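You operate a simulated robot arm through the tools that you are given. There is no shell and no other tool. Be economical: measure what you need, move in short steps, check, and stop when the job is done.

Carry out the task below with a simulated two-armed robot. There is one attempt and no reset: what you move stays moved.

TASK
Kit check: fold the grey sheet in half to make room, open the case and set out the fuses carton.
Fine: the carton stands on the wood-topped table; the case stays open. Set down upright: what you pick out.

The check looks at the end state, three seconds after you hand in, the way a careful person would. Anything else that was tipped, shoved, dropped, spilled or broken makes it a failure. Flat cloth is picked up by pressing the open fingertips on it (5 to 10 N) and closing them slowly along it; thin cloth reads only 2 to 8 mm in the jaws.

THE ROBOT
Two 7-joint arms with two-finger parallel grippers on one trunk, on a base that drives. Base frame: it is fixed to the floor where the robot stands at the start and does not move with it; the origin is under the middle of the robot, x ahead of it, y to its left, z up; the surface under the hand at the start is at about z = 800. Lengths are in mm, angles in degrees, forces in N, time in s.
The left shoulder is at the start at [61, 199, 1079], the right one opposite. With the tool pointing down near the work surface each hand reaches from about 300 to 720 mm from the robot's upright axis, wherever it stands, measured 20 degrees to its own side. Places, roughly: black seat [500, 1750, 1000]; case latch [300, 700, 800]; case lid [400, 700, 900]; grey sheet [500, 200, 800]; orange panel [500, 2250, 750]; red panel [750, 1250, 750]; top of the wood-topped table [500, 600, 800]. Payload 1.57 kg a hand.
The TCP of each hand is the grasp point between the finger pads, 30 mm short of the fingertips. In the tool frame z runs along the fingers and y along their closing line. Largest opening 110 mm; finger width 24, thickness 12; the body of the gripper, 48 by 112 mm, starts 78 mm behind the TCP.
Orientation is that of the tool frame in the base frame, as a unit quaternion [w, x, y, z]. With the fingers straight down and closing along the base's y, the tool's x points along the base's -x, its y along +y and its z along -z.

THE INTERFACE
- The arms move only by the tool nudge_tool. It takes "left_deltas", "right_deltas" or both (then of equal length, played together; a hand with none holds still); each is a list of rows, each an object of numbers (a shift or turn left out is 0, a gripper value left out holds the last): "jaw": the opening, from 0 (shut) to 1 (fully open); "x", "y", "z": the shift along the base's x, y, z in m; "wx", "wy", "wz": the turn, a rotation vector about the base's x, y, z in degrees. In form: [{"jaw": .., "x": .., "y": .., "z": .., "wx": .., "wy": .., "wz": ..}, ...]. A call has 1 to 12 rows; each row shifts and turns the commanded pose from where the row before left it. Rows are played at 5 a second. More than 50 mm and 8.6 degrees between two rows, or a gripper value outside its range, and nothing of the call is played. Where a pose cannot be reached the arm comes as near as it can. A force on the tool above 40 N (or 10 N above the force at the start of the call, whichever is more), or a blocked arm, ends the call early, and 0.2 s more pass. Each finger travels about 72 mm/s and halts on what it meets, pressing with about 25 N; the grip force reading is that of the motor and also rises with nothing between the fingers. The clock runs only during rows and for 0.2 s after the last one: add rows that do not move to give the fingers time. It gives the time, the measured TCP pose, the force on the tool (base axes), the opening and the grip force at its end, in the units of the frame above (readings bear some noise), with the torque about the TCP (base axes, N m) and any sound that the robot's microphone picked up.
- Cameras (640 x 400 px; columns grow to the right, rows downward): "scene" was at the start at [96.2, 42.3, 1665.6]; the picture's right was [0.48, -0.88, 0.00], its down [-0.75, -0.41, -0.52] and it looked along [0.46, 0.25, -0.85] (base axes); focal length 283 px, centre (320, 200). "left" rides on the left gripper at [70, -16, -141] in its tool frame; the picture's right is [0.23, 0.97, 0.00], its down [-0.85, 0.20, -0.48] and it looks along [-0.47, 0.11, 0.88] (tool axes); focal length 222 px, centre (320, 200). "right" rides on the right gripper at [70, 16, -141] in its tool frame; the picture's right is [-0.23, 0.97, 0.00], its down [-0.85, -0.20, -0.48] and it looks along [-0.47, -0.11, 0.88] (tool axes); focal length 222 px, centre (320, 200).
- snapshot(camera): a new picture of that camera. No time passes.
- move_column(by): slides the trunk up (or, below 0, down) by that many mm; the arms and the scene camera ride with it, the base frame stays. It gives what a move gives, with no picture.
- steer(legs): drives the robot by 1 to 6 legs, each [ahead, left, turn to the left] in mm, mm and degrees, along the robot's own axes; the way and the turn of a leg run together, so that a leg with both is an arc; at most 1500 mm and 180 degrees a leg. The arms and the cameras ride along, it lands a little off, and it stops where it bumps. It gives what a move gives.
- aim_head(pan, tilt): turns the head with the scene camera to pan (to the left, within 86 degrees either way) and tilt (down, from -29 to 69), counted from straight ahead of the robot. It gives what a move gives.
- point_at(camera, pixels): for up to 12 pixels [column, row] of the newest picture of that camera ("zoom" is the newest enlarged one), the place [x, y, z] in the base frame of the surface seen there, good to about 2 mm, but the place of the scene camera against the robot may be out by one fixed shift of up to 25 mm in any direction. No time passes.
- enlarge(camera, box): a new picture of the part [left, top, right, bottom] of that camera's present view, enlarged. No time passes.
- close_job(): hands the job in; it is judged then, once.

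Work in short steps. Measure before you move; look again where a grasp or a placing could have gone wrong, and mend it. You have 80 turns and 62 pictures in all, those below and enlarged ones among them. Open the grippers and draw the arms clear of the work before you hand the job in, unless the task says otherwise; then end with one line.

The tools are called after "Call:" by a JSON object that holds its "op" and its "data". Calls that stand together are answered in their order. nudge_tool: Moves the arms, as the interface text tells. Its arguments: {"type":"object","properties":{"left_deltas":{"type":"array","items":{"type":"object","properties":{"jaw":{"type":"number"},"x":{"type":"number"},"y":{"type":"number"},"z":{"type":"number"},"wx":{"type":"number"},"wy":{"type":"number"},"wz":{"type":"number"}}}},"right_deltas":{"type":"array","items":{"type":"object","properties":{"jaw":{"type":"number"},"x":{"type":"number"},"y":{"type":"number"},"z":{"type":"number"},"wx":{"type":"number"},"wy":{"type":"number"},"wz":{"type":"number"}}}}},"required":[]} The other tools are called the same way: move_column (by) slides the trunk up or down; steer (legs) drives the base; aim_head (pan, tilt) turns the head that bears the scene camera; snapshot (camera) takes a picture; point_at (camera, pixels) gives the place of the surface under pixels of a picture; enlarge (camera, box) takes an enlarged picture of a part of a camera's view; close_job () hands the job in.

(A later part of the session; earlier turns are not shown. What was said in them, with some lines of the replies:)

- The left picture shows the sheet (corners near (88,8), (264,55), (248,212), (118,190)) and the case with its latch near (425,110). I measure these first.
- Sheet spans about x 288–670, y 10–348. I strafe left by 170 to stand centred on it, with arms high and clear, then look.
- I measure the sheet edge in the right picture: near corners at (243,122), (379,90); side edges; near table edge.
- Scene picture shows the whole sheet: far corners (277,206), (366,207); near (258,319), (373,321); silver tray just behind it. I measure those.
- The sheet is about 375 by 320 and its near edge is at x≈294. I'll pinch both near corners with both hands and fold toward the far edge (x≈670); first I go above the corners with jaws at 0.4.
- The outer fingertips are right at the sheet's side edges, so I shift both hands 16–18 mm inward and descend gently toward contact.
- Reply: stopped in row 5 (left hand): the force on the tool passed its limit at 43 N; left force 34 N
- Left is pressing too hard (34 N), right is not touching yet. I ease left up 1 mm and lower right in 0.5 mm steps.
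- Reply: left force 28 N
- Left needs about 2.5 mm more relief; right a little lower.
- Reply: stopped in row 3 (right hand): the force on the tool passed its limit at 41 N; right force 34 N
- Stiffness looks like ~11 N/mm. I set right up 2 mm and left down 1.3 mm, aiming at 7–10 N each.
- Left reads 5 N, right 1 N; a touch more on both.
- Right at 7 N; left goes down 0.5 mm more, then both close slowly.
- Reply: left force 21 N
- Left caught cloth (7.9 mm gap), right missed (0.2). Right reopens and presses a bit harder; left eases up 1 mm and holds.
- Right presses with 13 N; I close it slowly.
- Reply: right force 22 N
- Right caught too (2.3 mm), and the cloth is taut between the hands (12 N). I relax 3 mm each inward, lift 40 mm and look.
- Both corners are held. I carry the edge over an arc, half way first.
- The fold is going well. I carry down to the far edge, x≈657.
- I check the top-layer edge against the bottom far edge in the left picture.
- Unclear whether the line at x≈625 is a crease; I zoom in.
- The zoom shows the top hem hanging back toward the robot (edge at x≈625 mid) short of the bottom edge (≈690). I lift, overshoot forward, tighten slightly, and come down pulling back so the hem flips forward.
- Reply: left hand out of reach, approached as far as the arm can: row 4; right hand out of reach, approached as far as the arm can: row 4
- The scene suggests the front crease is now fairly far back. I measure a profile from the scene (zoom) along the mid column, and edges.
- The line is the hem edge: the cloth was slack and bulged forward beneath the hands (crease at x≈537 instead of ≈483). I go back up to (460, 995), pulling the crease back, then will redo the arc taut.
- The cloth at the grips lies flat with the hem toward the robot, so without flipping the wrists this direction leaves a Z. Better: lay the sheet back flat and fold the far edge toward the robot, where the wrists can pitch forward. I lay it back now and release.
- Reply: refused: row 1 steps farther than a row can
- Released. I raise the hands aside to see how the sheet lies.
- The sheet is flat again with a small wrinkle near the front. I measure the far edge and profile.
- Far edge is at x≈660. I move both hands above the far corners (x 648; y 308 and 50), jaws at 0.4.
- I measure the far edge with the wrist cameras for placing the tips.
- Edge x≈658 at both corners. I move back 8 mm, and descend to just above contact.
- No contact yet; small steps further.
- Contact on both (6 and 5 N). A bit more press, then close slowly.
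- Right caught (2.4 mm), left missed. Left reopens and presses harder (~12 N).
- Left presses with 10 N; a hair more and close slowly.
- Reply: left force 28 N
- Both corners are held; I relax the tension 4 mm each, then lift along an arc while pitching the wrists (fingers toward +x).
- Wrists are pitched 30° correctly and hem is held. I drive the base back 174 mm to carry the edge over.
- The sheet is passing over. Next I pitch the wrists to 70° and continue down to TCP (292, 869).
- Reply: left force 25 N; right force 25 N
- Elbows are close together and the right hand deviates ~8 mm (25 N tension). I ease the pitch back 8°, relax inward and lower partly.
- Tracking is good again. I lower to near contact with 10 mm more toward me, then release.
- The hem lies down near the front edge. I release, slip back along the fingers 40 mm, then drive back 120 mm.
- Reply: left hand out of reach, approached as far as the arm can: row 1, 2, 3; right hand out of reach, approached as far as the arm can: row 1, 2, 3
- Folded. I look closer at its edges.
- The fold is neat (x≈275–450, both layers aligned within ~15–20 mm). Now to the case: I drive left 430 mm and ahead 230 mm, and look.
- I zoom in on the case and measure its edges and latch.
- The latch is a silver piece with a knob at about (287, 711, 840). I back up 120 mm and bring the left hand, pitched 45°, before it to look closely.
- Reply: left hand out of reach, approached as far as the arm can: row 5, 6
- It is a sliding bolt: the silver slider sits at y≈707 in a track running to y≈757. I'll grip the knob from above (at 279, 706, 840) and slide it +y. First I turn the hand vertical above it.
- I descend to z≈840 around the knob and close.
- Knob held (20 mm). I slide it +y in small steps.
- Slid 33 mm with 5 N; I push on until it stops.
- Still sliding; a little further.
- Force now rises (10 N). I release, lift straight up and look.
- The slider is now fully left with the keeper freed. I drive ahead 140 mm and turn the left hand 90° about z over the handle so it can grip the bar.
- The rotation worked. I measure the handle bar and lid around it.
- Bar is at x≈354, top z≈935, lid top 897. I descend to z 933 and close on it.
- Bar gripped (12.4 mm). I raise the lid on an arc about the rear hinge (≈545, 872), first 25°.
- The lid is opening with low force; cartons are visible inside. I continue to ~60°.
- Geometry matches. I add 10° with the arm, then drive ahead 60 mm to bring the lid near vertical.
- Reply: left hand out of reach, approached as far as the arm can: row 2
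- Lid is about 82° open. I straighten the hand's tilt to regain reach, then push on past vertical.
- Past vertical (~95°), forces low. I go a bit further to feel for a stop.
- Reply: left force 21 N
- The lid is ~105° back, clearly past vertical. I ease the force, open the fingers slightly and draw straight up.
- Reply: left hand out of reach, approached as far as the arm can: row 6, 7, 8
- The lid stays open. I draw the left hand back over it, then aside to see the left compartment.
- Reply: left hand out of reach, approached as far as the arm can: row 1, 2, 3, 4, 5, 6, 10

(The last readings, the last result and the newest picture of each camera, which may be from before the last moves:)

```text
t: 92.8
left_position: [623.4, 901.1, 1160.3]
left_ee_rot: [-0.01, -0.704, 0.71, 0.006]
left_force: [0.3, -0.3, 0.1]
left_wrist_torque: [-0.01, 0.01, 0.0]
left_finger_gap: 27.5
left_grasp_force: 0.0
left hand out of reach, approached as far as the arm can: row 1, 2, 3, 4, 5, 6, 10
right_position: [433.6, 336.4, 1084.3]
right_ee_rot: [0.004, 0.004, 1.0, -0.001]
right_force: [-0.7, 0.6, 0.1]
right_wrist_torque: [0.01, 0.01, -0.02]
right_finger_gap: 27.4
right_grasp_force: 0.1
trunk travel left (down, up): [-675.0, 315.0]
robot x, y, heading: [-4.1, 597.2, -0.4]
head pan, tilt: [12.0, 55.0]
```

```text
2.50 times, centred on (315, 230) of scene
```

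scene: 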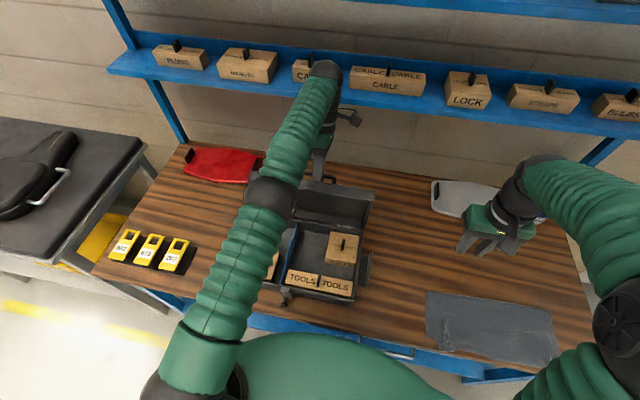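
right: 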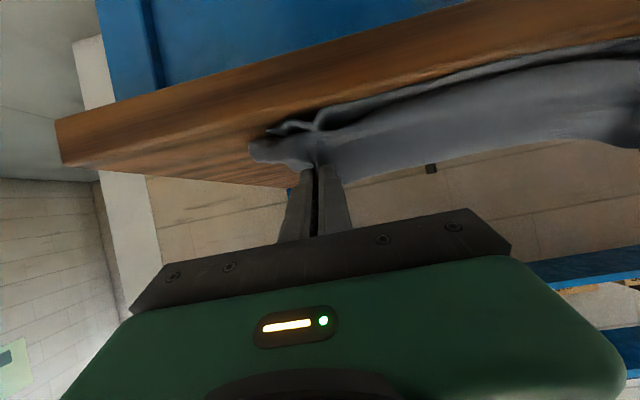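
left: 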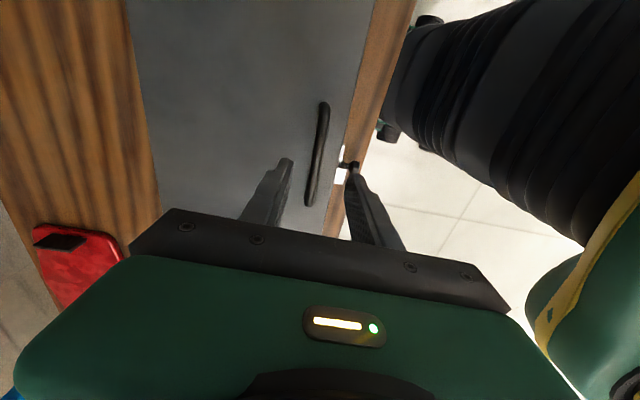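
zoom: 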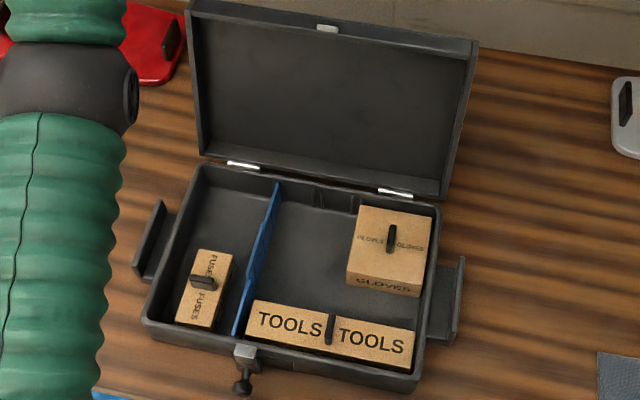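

The FUSES carton is in the left compartment with a grip tab on top (zoom (203,283)). The left arm is at its height limit, so I raise the column 150 mm, and measure the carton.

Call:
{"op": "point_at", "data": {"camera": "zoom", "pixels": [[200, 255], [230, 262], [180, 318], [205, 328], [192, 278], [215, 282], [203, 290], [270, 220], [155, 300], [200, 170], [205, 305], [235, 215]]}}

Call:
{"op": "move_column", "data": {"by": 150}}

Call:
{"op": "nudge_tool", "data": {"left_deltas": [{"x": -0.03, "z": -0.01}, {"x": -0.04, "z": -0.02}, {"x": -0.04, "z": -0.02}, {"x": -0.04, "z": -0.02}, {"x": -0.04}, {"x": -0.04}, {}]}}

```text
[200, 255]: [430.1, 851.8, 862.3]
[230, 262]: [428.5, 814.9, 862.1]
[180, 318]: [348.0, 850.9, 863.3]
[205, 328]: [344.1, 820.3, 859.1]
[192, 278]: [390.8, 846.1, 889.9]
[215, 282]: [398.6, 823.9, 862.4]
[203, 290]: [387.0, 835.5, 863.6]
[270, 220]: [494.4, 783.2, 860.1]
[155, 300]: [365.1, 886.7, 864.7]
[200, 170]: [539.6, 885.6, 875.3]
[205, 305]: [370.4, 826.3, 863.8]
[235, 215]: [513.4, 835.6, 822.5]
```

```text
t: 94.5
left_position: [623.5, 900.3, 1309.8]
left_ee_rot: [-0.01, -0.704, 0.71, 0.007]
left_force: [0.5, 0.4, -0.5]
left_wrist_torque: [0.02, -0.01, 0.0]
left_finger_gap: 27.4
left_grasp_force: 0.1
right_position: [435.1, 336.8, 1234.4]
right_ee_rot: [0.005, 0.004, 1.0, 0.0]
right_force: [-0.3, -0.1, 0.1]
right_wrist_torque: [0.03, 0.0, -0.02]
right_finger_gap: 27.5
right_grasp_force: 0.0
trunk travel left (down, up): [-825.0, 165.0]
robot x, y, heading: [-6.9, 596.7, -0.6]
head pan, tilt: [12.0, 55.0]
```

```text
t: 96.1
left_position: [610.1, 929.4, 1327.3]
left_ee_rot: [-0.01, -0.704, 0.71, 0.007]
left_force: [0.2, -1.0, -0.3]
left_wrist_torque: [0.0, 0.01, -0.03]
left_finger_gap: 27.6
left_grasp_force: 0.0
left hand out of reach, approached as far as the arm can: row 1, 2, 3, 4, 5, 6
right_position: [434.3, 335.7, 1234.1]
right_ee_rot: [0.004, 0.004, 1.0, -0.001]
right_force: [-0.5, 0.5, -0.6]
right_wrist_torque: [0.03, -0.01, 0.02]
right_finger_gap: 27.4
right_grasp_force: 0.1
trunk travel left (down, up): [-825.0, 165.0]
robot x, y, heading: [-8.8, 598.2, -0.4]
head pan, tilt: [12.0, 55.0]
```

The arm seems caught at a joint limit in this orientation. I test by turning the hand back about z and moving down slightly.

Call:
{"op": "nudge_tool", "data": {"left_deltas": [{"wz": -8}, {"wz": -8}, {"wz": -8}, {"wz": -8}, {"z": -0.03}, {"z": -0.03}, {}]}}

```text
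t: 97.7
left_position: [629.9, 935.4, 1274.5]
left_ee_rot: [-0.008, -0.481, 0.877, 0.008]
left_force: [0.5, 0.2, -0.8]
left_wrist_torque: [-0.02, -0.03, 0.0]
left_finger_gap: 27.4
left_grasp_force: 0.1
left hand out of reach, approached as far as the arm can: row 5, 6
right_position: [432.0, 335.9, 1235.8]
right_ee_rot: [0.004, 0.004, 1.0, -0.001]
right_force: [-0.4, 0.1, -0.1]
right_wrist_torque: [0.0, -0.01, -0.01]
right_finger_gap: 27.4
right_grasp_force: 0.0
trunk travel left (down, up): [-825.0, 165.0]
robot x, y, heading: [-4.9, 596.2, -0.3]
head pan, tilt: [12.0, 55.0]
```

It behaves like a straightened elbow. I try pitching the wrist (fingers forward) to bend the arm.

Call:
{"op": "nudge_tool", "data": {"left_deltas": [{"wy": -7, "z": -0.02}, {"wy": -7, "z": -0.02}, {"wy": -7, "z": -0.02}, {"x": -0.03, "z": -0.02}, {"x": -0.04}, {"x": -0.04}, {"x": -0.04}, {}]}}

Call:
{"op": "snapshot", "data": {"camera": "scene"}}

```text
t: 99.5
left_position: [705.8, 999.4, 1256.8]
left_ee_rot: [0.149, -0.475, 0.863, -0.079]
left_force: [0.1, 0.2, -0.5]
left_wrist_torque: [-0.01, 0.0, 0.0]
left_finger_gap: 27.4
left_grasp_force: 0.0
left hand out of reach, approached as far as the arm can: row 1, 2, 3, 4, 5, 6, 7
right_position: [432.6, 335.4, 1235.0]
right_ee_rot: [0.005, 0.005, 1.0, -0.001]
right_force: [-0.4, -0.1, 0.9]
right_wrist_torque: [-0.01, 0.03, 0.02]
right_finger_gap: 27.5
right_grasp_force: 0.0
trunk travel left (down, up): [-825.0, 165.0]
robot x, y, heading: [-5.3, 593.4, -0.1]
head pan, tilt: [12.0, 55.0]
```

```text
12 pictures are left
```

scene: 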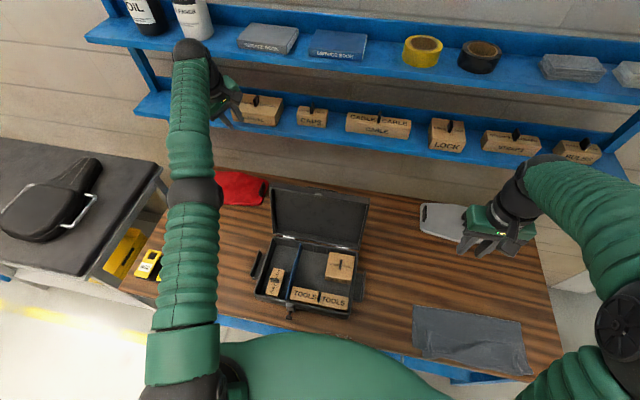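

The left arm is stretched straight near the shelf; I back the base off 310 mm for safety before mending the arm posture.

Call:
{"op": "steer", "data": {"legs": [[-310, 0, 0]]}}

Call:
{"op": "nudge_tool", "data": {"left_deltas": [{"x": -0.03, "y": -0.03}, {"x": -0.03, "y": -0.03}, {"x": -0.03, "y": -0.03}, {}]}}

```text
t: 101.6
left_position: [399.0, 999.1, 1256.1]
left_ee_rot: [0.148, -0.474, 0.865, -0.079]
left_force: [-0.3, -0.6, 0.2]
left_wrist_torque: [0.0, 0.01, 0.0]
left_finger_gap: 27.6
left_grasp_force: 0.1
right_position: [125.6, 337.0, 1233.6]
right_ee_rot: [0.004, 0.006, 1.0, -0.001]
right_force: [0.0, -0.1, -0.2]
right_wrist_torque: [0.02, 0.01, -0.01]
right_finger_gap: 27.3
right_grasp_force: 0.2
trunk travel left (down, up): [-825.0, 165.0]
robot x, y, heading: [-315.3, 599.6, -0.6]
head pan, tilt: [12.0, 55.0]
```

```text
t: 102.6
left_position: [403.0, 942.2, 1287.9]
left_ee_rot: [0.149, -0.473, 0.865, -0.079]
left_force: [-0.8, 0.0, -0.9]
left_wrist_torque: [-0.01, 0.01, 0.0]
left_finger_gap: 27.6
left_grasp_force: 0.0
left hand out of reach, approached as far as the arm can: row 1, 2, 3
right_position: [118.2, 337.0, 1236.7]
right_ee_rot: [0.005, 0.006, 1.0, -0.001]
right_force: [1.2, 0.0, 0.9]
right_wrist_torque: [-0.01, 0.01, 0.02]
right_finger_gap: 27.5
right_grasp_force: 0.0
trunk travel left (down, up): [-825.0, 165.0]
robot x, y, heading: [-318.8, 603.4, -0.4]
head pan, tilt: [12.0, 55.0]
```

Still on the straight-arm sphere. I try a straight-down move of 250 mm (clear air) to let it rebend.

Call:
{"op": "nudge_tool", "data": {"left_deltas": [{"z": -0.045}, {"z": -0.045}, {"z": -0.045}, {"z": -0.045}, {"z": -0.045}, {"z": -0.025}, {}, {}]}}

```text
t: 104.4
left_position: [429.9, 948.5, 1042.5]
left_ee_rot: [0.15, -0.473, 0.865, -0.08]
left_force: [-0.4, -0.4, -0.9]
left_wrist_torque: [0.02, -0.04, 0.0]
left_finger_gap: 27.4
left_grasp_force: 0.1
left hand out of reach, approached as far as the arm can: row 1, 2, 3
right_position: [119.6, 337.5, 1235.4]
right_ee_rot: [0.005, 0.006, 1.0, -0.001]
right_force: [-0.6, -0.3, 0.5]
right_wrist_torque: [0.03, -0.01, 0.01]
right_finger_gap: 27.6
right_grasp_force: 0.1
trunk travel left (down, up): [-825.0, 165.0]
robot x, y, heading: [-314.7, 603.2, -0.6]
head pan, tilt: [12.0, 55.0]
```

The arm has freed itself. I bring the hand back, undo the pitch, and turn it to 90° for gripping the tab.

Call:
{"op": "nudge_tool", "data": {"left_deltas": [{"x": -0.02, "z": 0.02}, {"x": -0.03, "wy": 7}, {"x": -0.03, "wy": 7}, {"x": -0.03, "wy": 7}, {"x": -0.03, "wz": 8}, {"wz": 8, "y": -0.02}, {"wz": 8, "y": -0.02}, {"wz": 8, "y": -0.02}, {}]}}

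```text
t: 106.4
left_position: [353.0, 904.6, 1059.9]
left_ee_rot: [-0.013, -0.703, 0.711, 0.006]
left_force: [-0.5, -0.5, 0.7]
left_wrist_torque: [0.0, 0.01, 0.01]
left_finger_gap: 27.6
left_grasp_force: 0.1
left hand out of reach, approached as far as the arm can: row 1, 4, 5, 6, 7, 8
right_position: [118.6, 338.1, 1235.4]
right_ee_rot: [0.005, 0.006, 1.0, 0.0]
right_force: [-1.0, 0.3, 0.6]
right_wrist_torque: [0.04, -0.01, -0.01]
right_finger_gap: 27.4
right_grasp_force: 0.0
trunk travel left (down, up): [-825.0, 165.0]
robot x, y, heading: [-315.6, 604.2, -0.8]
head pan, tilt: [12.0, 55.0]
```

The left arm is still near-straight. I drive back into free space and command it down and inward there to rebend the elbow.

Call:
{"op": "steer", "data": {"legs": [[-400, 0, 0]]}}

Call:
{"op": "nudge_tool", "data": {"left_deltas": [{"z": -0.045}, {"z": -0.045}, {"z": -0.045}, {"z": -0.045}, {"z": -0.045}, {"z": -0.04, "x": -0.02}, {"z": -0.03, "x": -0.03}, {"x": -0.04}, {"x": -0.04}, {"x": -0.04}, {}, {}]}}

```text
t: 108.9
left_position: [-40.1, 907.3, 1057.4]
left_ee_rot: [-0.013, -0.703, 0.711, 0.008]
left_force: [-0.1, -0.6, -0.6]
left_wrist_torque: [-0.03, 0.0, -0.02]
left_finger_gap: 27.6
left_grasp_force: 0.0
right_position: [-275.5, 339.8, 1234.1]
right_ee_rot: [0.003, 0.006, 1.0, -0.001]
right_force: [-0.2, 0.3, -0.8]
right_wrist_torque: [-0.01, 0.0, 0.0]
right_finger_gap: 27.4
right_grasp_force: 0.1
trunk travel left (down, up): [-825.0, 165.0]
robot x, y, heading: [-710.1, 604.8, -0.5]
head pan, tilt: [12.0, 55.0]
```

```text
t: 111.1
left_position: [-66.6, 924.2, 818.4]
left_ee_rot: [0.059, -0.693, 0.717, -0.045]
left_force: [0.4, 0.3, -0.6]
left_wrist_torque: [0.02, -0.03, 0.01]
left_finger_gap: 27.5
left_grasp_force: 0.0
left hand out of reach, approached as far as the arm can: row 2, 3, 4, 5, 7, 8, 9, 10
right_position: [-281.3, 341.6, 1237.6]
right_ee_rot: [0.007, 0.006, 1.0, 0.0]
right_force: [-0.1, 0.7, 0.8]
right_wrist_torque: [0.01, -0.03, 0.0]
right_finger_gap: 27.5
right_grasp_force: 0.0
trunk travel left (down, up): [-825.0, 165.0]
robot x, y, heading: [-714.5, 604.7, -0.6]
head pan, tilt: [12.0, 55.0]
stopped in row 11 (left hand): the arm was blocked; the commanded pose is now the measured one
```

Still stuck; perhaps the 90° yaw put a joint at its limit. I turn the yaw back to 0 while raising, then try inward again.

Call:
{"op": "nudge_tool", "data": {"left_deltas": [{"wz": -8.2, "z": 0.03}, {"wz": -8.2, "z": 0.03}, {"wz": -8.2, "z": 0.03}, {"wz": -8.2, "z": 0.03}, {"wz": -8.2, "z": 0.03}, {"wz": -8.2, "z": 0.03}, {"wz": -8.2, "z": 0.03}, {"wz": -8.2, "z": 0.03}, {"wz": -8.2, "z": 0.03}, {"wz": -8.2, "z": 0.03}, {"wz": -8, "z": 0.03}, {}]}}

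Call:
{"op": "nudge_tool", "data": {"left_deltas": [{"x": -0.03, "z": 0.03}, {"x": -0.03, "z": 0.03}, {"x": -0.03, "z": 0.03}, {"x": -0.03, "z": 0.03}, {"x": -0.03}, {"x": -0.03}, {}]}}

Call:
{"op": "snapshot", "data": {"camera": "scene"}}

```text
t: 113.7
left_position: [-42.0, 930.7, 1128.3]
left_ee_rot: [0.009, 0.018, 0.997, -0.068]
left_force: [0.3, 0.8, 0.5]
left_wrist_torque: [-0.02, -0.04, 0.01]
left_finger_gap: 27.7
left_grasp_force: 0.1
left hand out of reach, approached as far as the arm can: row 1, 2, 3, 4, 5, 7, 10, 11
right_position: [-280.8, 341.1, 1236.4]
right_ee_rot: [0.007, 0.006, 1.0, 0.0]
right_force: [0.0, 0.3, 0.0]
right_wrist_torque: [-0.01, -0.02, -0.02]
right_finger_gap: 27.5
right_grasp_force: 0.0
trunk travel left (down, up): [-825.0, 165.0]
robot x, y, heading: [-708.8, 603.2, -0.7]
head pan, tilt: [12.0, 55.0]
```

```text
t: 115.3
left_position: [-87.7, 968.6, 1276.1]
left_ee_rot: [0.008, 0.016, 0.998, -0.068]
left_force: [-0.6, 0.2, 0.1]
left_wrist_torque: [0.02, -0.04, -0.03]
left_finger_gap: 27.4
left_grasp_force: 0.1
left hand out of reach, approached as far as the arm can: row 1, 2, 3, 4, 5, 6
right_position: [-281.8, 341.6, 1236.8]
right_ee_rot: [0.007, 0.007, 1.0, -0.001]
right_force: [0.7, 0.4, 0.0]
right_wrist_torque: [-0.03, 0.0, 0.0]
right_finger_gap: 27.2
right_grasp_force: 0.0
trunk travel left (down, up): [-825.0, 165.0]
robot x, y, heading: [-717.2, 600.2, -0.6]
head pan, tilt: [12.0, 55.0]
```

```text
11 pictures are left
```

scene: 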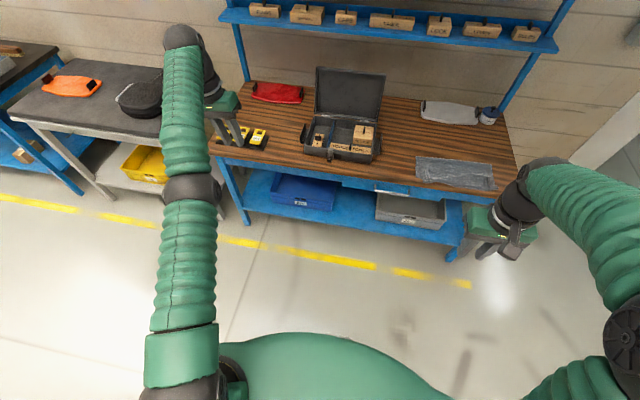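

I'll leave the left arm parked high and use the healthy right arm. I drive left 350 and ahead 650, and bring the right hand over the carton.

Call:
{"op": "steer", "data": {"legs": [[0, 350, 0.6], [650, 0, 0]]}}

Call:
{"op": "nudge_tool", "data": {"right_deltas": [{"jaw": 0.55, "y": 0.03, "z": -0.03}, {"y": 0.03, "z": -0.03}, {"y": 0.03, "z": -0.03}, {"y": 0.03, "z": -0.03}, {"y": 0.02, "z": -0.03}, {"z": -0.03}, {"z": -0.03}, {}]}}

Call:
{"op": "snapshot", "data": {"camera": "right"}}

```text
t: 120.8
left_position: [562.2, 1323.5, 1276.4]
left_ee_rot: [0.01, 0.013, 0.997, -0.069]
left_force: [-0.2, 0.2, 0.2]
left_wrist_torque: [0.02, 0.02, -0.02]
left_finger_gap: 27.5
left_grasp_force: 0.0
right_position: [373.0, 696.0, 1237.3]
right_ee_rot: [0.006, 0.002, 1.0, -0.002]
right_force: [0.3, -0.4, -0.5]
right_wrist_torque: [0.02, 0.03, 0.0]
right_finger_gap: 27.4
right_grasp_force: 0.0
trunk travel left (down, up): [-825.0, 165.0]
robot x, y, heading: [-55.3, 953.8, 0.1]
head pan, tilt: [12.0, 55.0]
```

```text
t: 122.6
left_position: [563.5, 1324.3, 1277.4]
left_ee_rot: [0.009, 0.011, 0.998, -0.069]
left_force: [0.2, 0.3, -0.2]
left_wrist_torque: [-0.01, 0.0, 0.02]
left_finger_gap: 27.6
left_grasp_force: 0.0
right_position: [372.9, 833.9, 1026.1]
right_ee_rot: [0.008, 0.001, 1.0, -0.001]
right_force: [0.0, -0.3, 0.8]
right_wrist_torque: [0.0, 0.02, -0.03]
right_finger_gap: 60.4
right_grasp_force: 0.0
trunk travel left (down, up): [-825.0, 165.0]
robot x, y, heading: [-56.7, 956.0, -0.1]
head pan, tilt: [12.0, 55.0]
```

```text
10 pictures are left
```

right: 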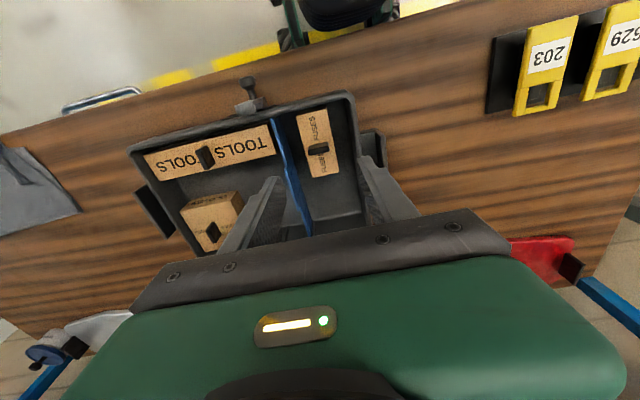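

The carton is well seen at (318,145). I measure its corners, tab, the divider and wall.

Call:
{"op": "point_at", "data": {"camera": "right", "pixels": [[299, 119], [326, 111], [337, 170], [315, 175], [318, 150], [310, 151], [326, 149], [320, 135], [275, 130], [290, 170], [356, 130], [306, 135]]}}

Call:
{"op": "enlarge", "data": {"camera": "right", "box": [260, 85, 380, 205]}}

```text
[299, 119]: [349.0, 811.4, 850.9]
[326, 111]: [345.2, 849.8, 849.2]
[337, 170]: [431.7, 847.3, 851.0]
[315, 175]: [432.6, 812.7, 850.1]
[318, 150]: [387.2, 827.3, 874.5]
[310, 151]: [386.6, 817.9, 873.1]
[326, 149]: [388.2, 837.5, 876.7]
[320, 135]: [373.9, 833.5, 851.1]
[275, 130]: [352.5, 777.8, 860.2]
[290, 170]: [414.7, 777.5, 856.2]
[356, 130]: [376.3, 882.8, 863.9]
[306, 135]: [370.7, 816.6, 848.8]
```

```text
3.33 times, centred on (320, 145) of right
```

zoom: 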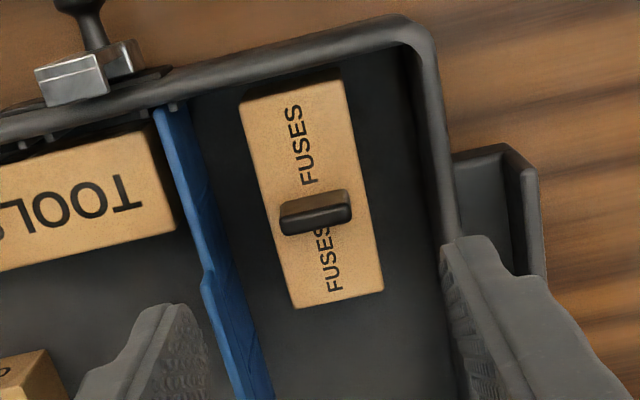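

Carton: x 346–432, y 811–849, top 850; clearances about 10 mm each side for a body grip at y 830. I descend to z 846 and close.

Call:
{"op": "nudge_tool", "data": {"right_deltas": [{"x": 0.016, "y": -0.004, "z": -0.03}, {"z": -0.04}, {"z": -0.04}, {"z": -0.03}, {"z": -0.02}, {"z": -0.02}, {}, {"jaw": 0.4}, {"jaw": 0.3}, {"jaw": 0.2}, {}, {}]}}

```text
t: 125.2
left_position: [564.6, 1323.4, 1277.6]
left_ee_rot: [0.007, 0.012, 0.998, -0.069]
left_force: [-0.3, -0.5, 0.8]
left_wrist_torque: [-0.04, 0.0, -0.01]
left_finger_gap: 27.6
left_grasp_force: 0.1
right_position: [388.7, 830.2, 846.5]
right_ee_rot: [0.007, 0.002, 1.0, -0.001]
right_force: [-0.1, -0.1, -0.3]
right_wrist_torque: [-0.01, -0.04, 0.02]
right_finger_gap: 43.3
right_grasp_force: 24.6
trunk travel left (down, up): [-825.0, 165.0]
robot x, y, heading: [-59.8, 957.6, 0.0]
head pan, tilt: [12.0, 55.0]
```

Gripped (43 mm). I lift 180 mm and check the hold.

Call:
{"op": "nudge_tool", "data": {"right_deltas": [{"jaw": 0.15, "z": 0.015}, {"z": 0.025}, {"z": 0.035}, {"z": 0.035}, {"z": 0.035}, {"z": 0.035}, {}]}}

Call:
{"op": "steer", "data": {"legs": [[0, -375, 0]]}}

Call:
{"op": "snapshot", "data": {"camera": "right"}}

Call:
{"op": "snapshot", "data": {"camera": "scene"}}

```text
t: 126.8
left_position: [563.1, 1324.4, 1276.1]
left_ee_rot: [0.007, 0.012, 0.998, -0.069]
left_force: [0.0, -0.3, 0.0]
left_wrist_torque: [-0.01, 0.0, 0.0]
left_finger_gap: 27.5
left_grasp_force: 0.0
right_position: [388.2, 829.7, 1027.7]
right_ee_rot: [0.008, 0.002, 1.0, 0.0]
right_force: [-0.5, 0.8, -1.0]
right_wrist_torque: [0.01, 0.02, 0.0]
right_finger_gap: 43.5
right_grasp_force: 24.8
trunk travel left (down, up): [-825.0, 165.0]
robot x, y, heading: [-62.3, 954.0, -0.3]
head pan, tilt: [12.0, 55.0]
```

```text
t: 129.2
left_position: [563.4, 953.9, 1276.0]
left_ee_rot: [0.009, 0.013, 0.997, -0.071]
left_force: [0.0, 0.3, -0.1]
left_wrist_torque: [0.03, 0.0, -0.01]
left_finger_gap: 27.4
left_grasp_force: 0.1
right_position: [387.3, 460.8, 1027.8]
right_ee_rot: [0.006, 0.002, 1.0, -0.003]
right_force: [-0.4, 0.7, -1.2]
right_wrist_torque: [0.02, 0.04, 0.02]
right_finger_gap: 43.4
right_grasp_force: 24.8
trunk travel left (down, up): [-825.0, 165.0]
robot x, y, heading: [-57.7, 580.5, -0.4]
head pan, tilt: [12.0, 55.0]
```

```text
8 pictures are left
```

right: 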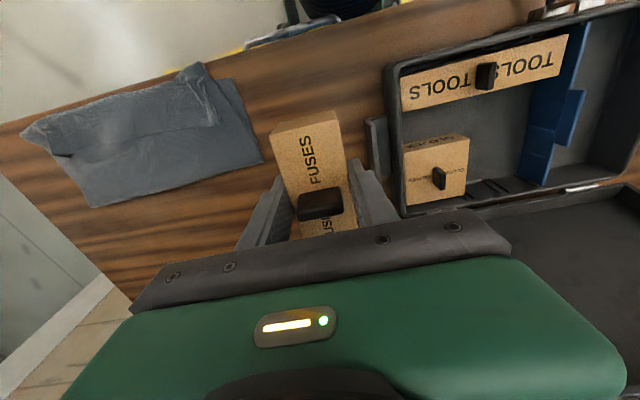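

```text
7 pictures are left
```

scene: 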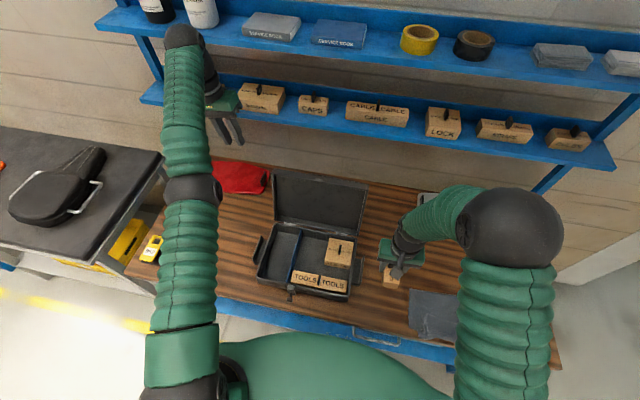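

Carton held upright over the free patch between case and sheet. I lower to near the table.

Call:
{"op": "nudge_tool", "data": {"right_deltas": [{"x": 0.02, "z": -0.035}, {"x": 0.01, "z": -0.04}, {"z": -0.04}, {"z": -0.035}, {"z": -0.025}, {"z": -0.005}, {"z": -0.003}, {}]}}

Call:
{"op": "nudge_tool", "data": {"right_deltas": [{"z": -0.002}, {"z": -0.001}, {}]}}

```text
t: 131.0
left_position: [561.5, 947.6, 1276.5]
left_ee_rot: [0.003, 0.013, 0.997, -0.071]
left_force: [-0.1, -0.7, 0.7]
left_wrist_torque: [-0.02, -0.08, -0.03]
left_finger_gap: 27.6
left_grasp_force: 0.1
right_position: [414.4, 453.2, 844.8]
right_ee_rot: [0.007, 0.003, 1.0, -0.001]
right_force: [-1.2, 0.4, -1.3]
right_wrist_torque: [-0.01, -0.03, -0.01]
right_finger_gap: 43.4
right_grasp_force: 25.3
trunk travel left (down, up): [-825.0, 165.0]
robot x, y, heading: [-59.4, 579.3, -0.3]
head pan, tilt: [12.0, 55.0]
```

```text
t: 131.8
left_position: [561.4, 948.6, 1276.3]
left_ee_rot: [0.002, 0.013, 0.997, -0.071]
left_force: [0.2, -0.4, -0.3]
left_wrist_torque: [0.01, 0.0, 0.02]
left_finger_gap: 27.4
left_grasp_force: 0.3
right_position: [414.9, 453.9, 842.0]
right_ee_rot: [0.008, 0.002, 1.0, -0.001]
right_force: [1.0, 0.4, -0.4]
right_wrist_torque: [-0.01, -0.02, -0.02]
right_finger_gap: 43.6
right_grasp_force: 25.0
trunk travel left (down, up): [-825.0, 165.0]
robot x, y, heading: [-63.4, 577.4, -0.2]
head pan, tilt: [12.0, 55.0]
```

Nearly there; I lower in 1 mm steps until contact is felt.

Call:
{"op": "nudge_tool", "data": {"right_deltas": [{"z": -0.001}, {"z": -0.001}, {}]}}

Call:
{"op": "nudge_tool", "data": {"right_deltas": [{"z": -0.001}, {"z": -0.001}, {}]}}

```text
t: 132.6
left_position: [561.3, 945.3, 1275.6]
left_ee_rot: [0.003, 0.013, 0.997, -0.071]
left_force: [0.9, 0.7, 0.1]
left_wrist_torque: [-0.01, 0.02, -0.01]
left_finger_gap: 27.5
left_grasp_force: 0.0
right_position: [415.1, 454.1, 841.1]
right_ee_rot: [0.009, 0.002, 1.0, 0.0]
right_force: [-0.5, 0.1, -1.3]
right_wrist_torque: [0.02, -0.01, -0.01]
right_finger_gap: 43.8
right_grasp_force: 25.3
trunk travel left (down, up): [-825.0, 165.0]
robot x, y, heading: [-61.6, 575.7, -0.3]
head pan, tilt: [12.0, 55.0]
```

```text
t: 133.4
left_position: [560.5, 946.6, 1277.2]
left_ee_rot: [0.005, 0.014, 0.997, -0.07]
left_force: [0.6, 1.3, -0.5]
left_wrist_torque: [0.0, 0.01, -0.01]
left_finger_gap: 27.7
left_grasp_force: 0.1
right_position: [414.5, 454.7, 838.6]
right_ee_rot: [0.009, 0.003, 1.0, 0.0]
right_force: [0.7, -1.4, 9.8]
right_wrist_torque: [-0.03, 0.48, 0.03]
right_finger_gap: 43.7
right_grasp_force: 25.2
trunk travel left (down, up): [-825.0, 165.0]
robot x, y, heading: [-62.9, 575.6, -0.2]
head pan, tilt: [12.0, 55.0]
```

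Contact (9.8 N). I open and lift straight up.

Call:
{"op": "nudge_tool", "data": {"right_deltas": [{"jaw": 0.45}, {"jaw": 0.55}, {}, {"z": 0.02}, {"z": 0.03}, {"z": 0.04}, {"z": 0.04}, {"z": 0.04}, {"z": 0.04}, {"z": 0.04, "y": -0.02}, {"y": -0.04}, {}]}}

Call:
{"op": "snapshot", "data": {"camera": "right"}}

Call:
{"op": "snapshot", "data": {"camera": "scene"}}

```text
t: 136.0
left_position: [561.7, 943.1, 1276.8]
left_ee_rot: [0.003, 0.014, 0.997, -0.069]
left_force: [-1.4, 0.3, -0.7]
left_wrist_torque: [0.01, 0.01, 0.01]
left_finger_gap: 27.6
left_grasp_force: 0.0
right_position: [415.9, 392.4, 1089.2]
right_ee_rot: [0.008, 0.003, 1.0, 0.0]
right_force: [-0.2, 0.2, -0.5]
right_wrist_torque: [-0.03, 0.03, -0.01]
right_finger_gap: 60.4
right_grasp_force: 0.0
trunk travel left (down, up): [-825.0, 165.0]
robot x, y, heading: [-61.4, 580.5, -0.2]
head pan, tilt: [12.0, 55.0]
```

```text
6 pictures are left
```

right: 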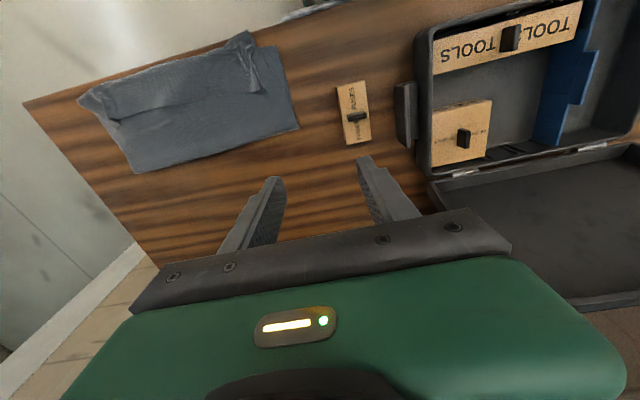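

```text
5 pictures are left
```

scene: 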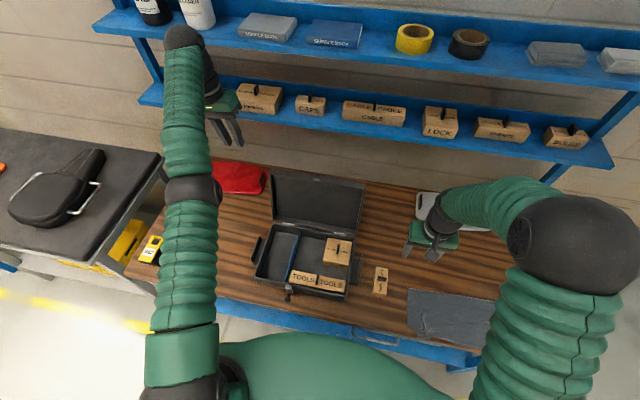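

The carton stands upright on the table, the case is open, shelf items in place. I open both grippers and drive back clear of the work, then take a last look.

Call:
{"op": "steer", "data": {"legs": [[-550, 0, 0]]}}

Call:
{"op": "nudge_tool", "data": {"left_deltas": [{"jaw": 0.8}, {}], "right_deltas": [{"jaw": 0.8}, {}]}}

Call:
{"op": "enlarge", "data": {"camera": "scene", "box": [180, 0, 580, 250]}}

```text
t: 139.1
left_position: [21.2, 947.6, 1275.2]
left_ee_rot: [0.002, 0.013, 0.997, -0.071]
left_force: [0.3, 0.0, -1.0]
left_wrist_torque: [-0.01, 0.01, 0.0]
left_finger_gap: 27.3
left_grasp_force: 0.0
right_position: [-124.2, 397.5, 1088.9]
right_ee_rot: [0.007, 0.004, 1.0, 0.0]
right_force: [-0.1, 0.6, -0.1]
right_wrist_torque: [0.0, -0.01, 0.02]
right_finger_gap: 60.6
right_grasp_force: 0.0
trunk travel left (down, up): [-825.0, 165.0]
robot x, y, heading: [-604.0, 580.9, -0.1]
head pan, tilt: [12.0, 55.0]
```

```text
t: 139.7
left_position: [18.1, 946.6, 1273.3]
left_ee_rot: [-0.005, 0.014, 0.997, -0.073]
left_force: [0.2, -0.3, -0.4]
left_wrist_torque: [0.03, 0.01, 0.03]
left_finger_gap: 88.0
left_grasp_force: 0.1
right_position: [-127.8, 397.8, 1090.2]
right_ee_rot: [0.008, 0.003, 1.0, 0.0]
right_force: [0.0, 0.2, -0.1]
right_wrist_torque: [0.02, 0.0, -0.01]
right_finger_gap: 88.0
right_grasp_force: 0.1
trunk travel left (down, up): [-825.0, 165.0]
robot x, y, heading: [-596.7, 582.0, -0.3]
head pan, tilt: [12.0, 55.0]
```

```text
1.60 times, centred on (380, 125) of scene
```

zoom: 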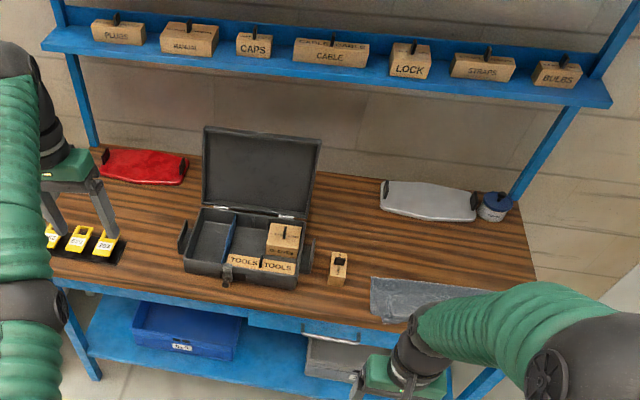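

Everything is in place: the sheet is folded, the case open, the FUSES carton upright on the table, nothing else disturbed. I hand in.

Call:
{"op": "close_job", "data": {}}

```text
The job is handed in.
```

The grey sheet is folded in half, with some wrinkles at the hem and its edges lined up to within about 20 mm. The case stands open, the fuses carton is upright on the wood-topped table, and I saw nothing else disturbed.
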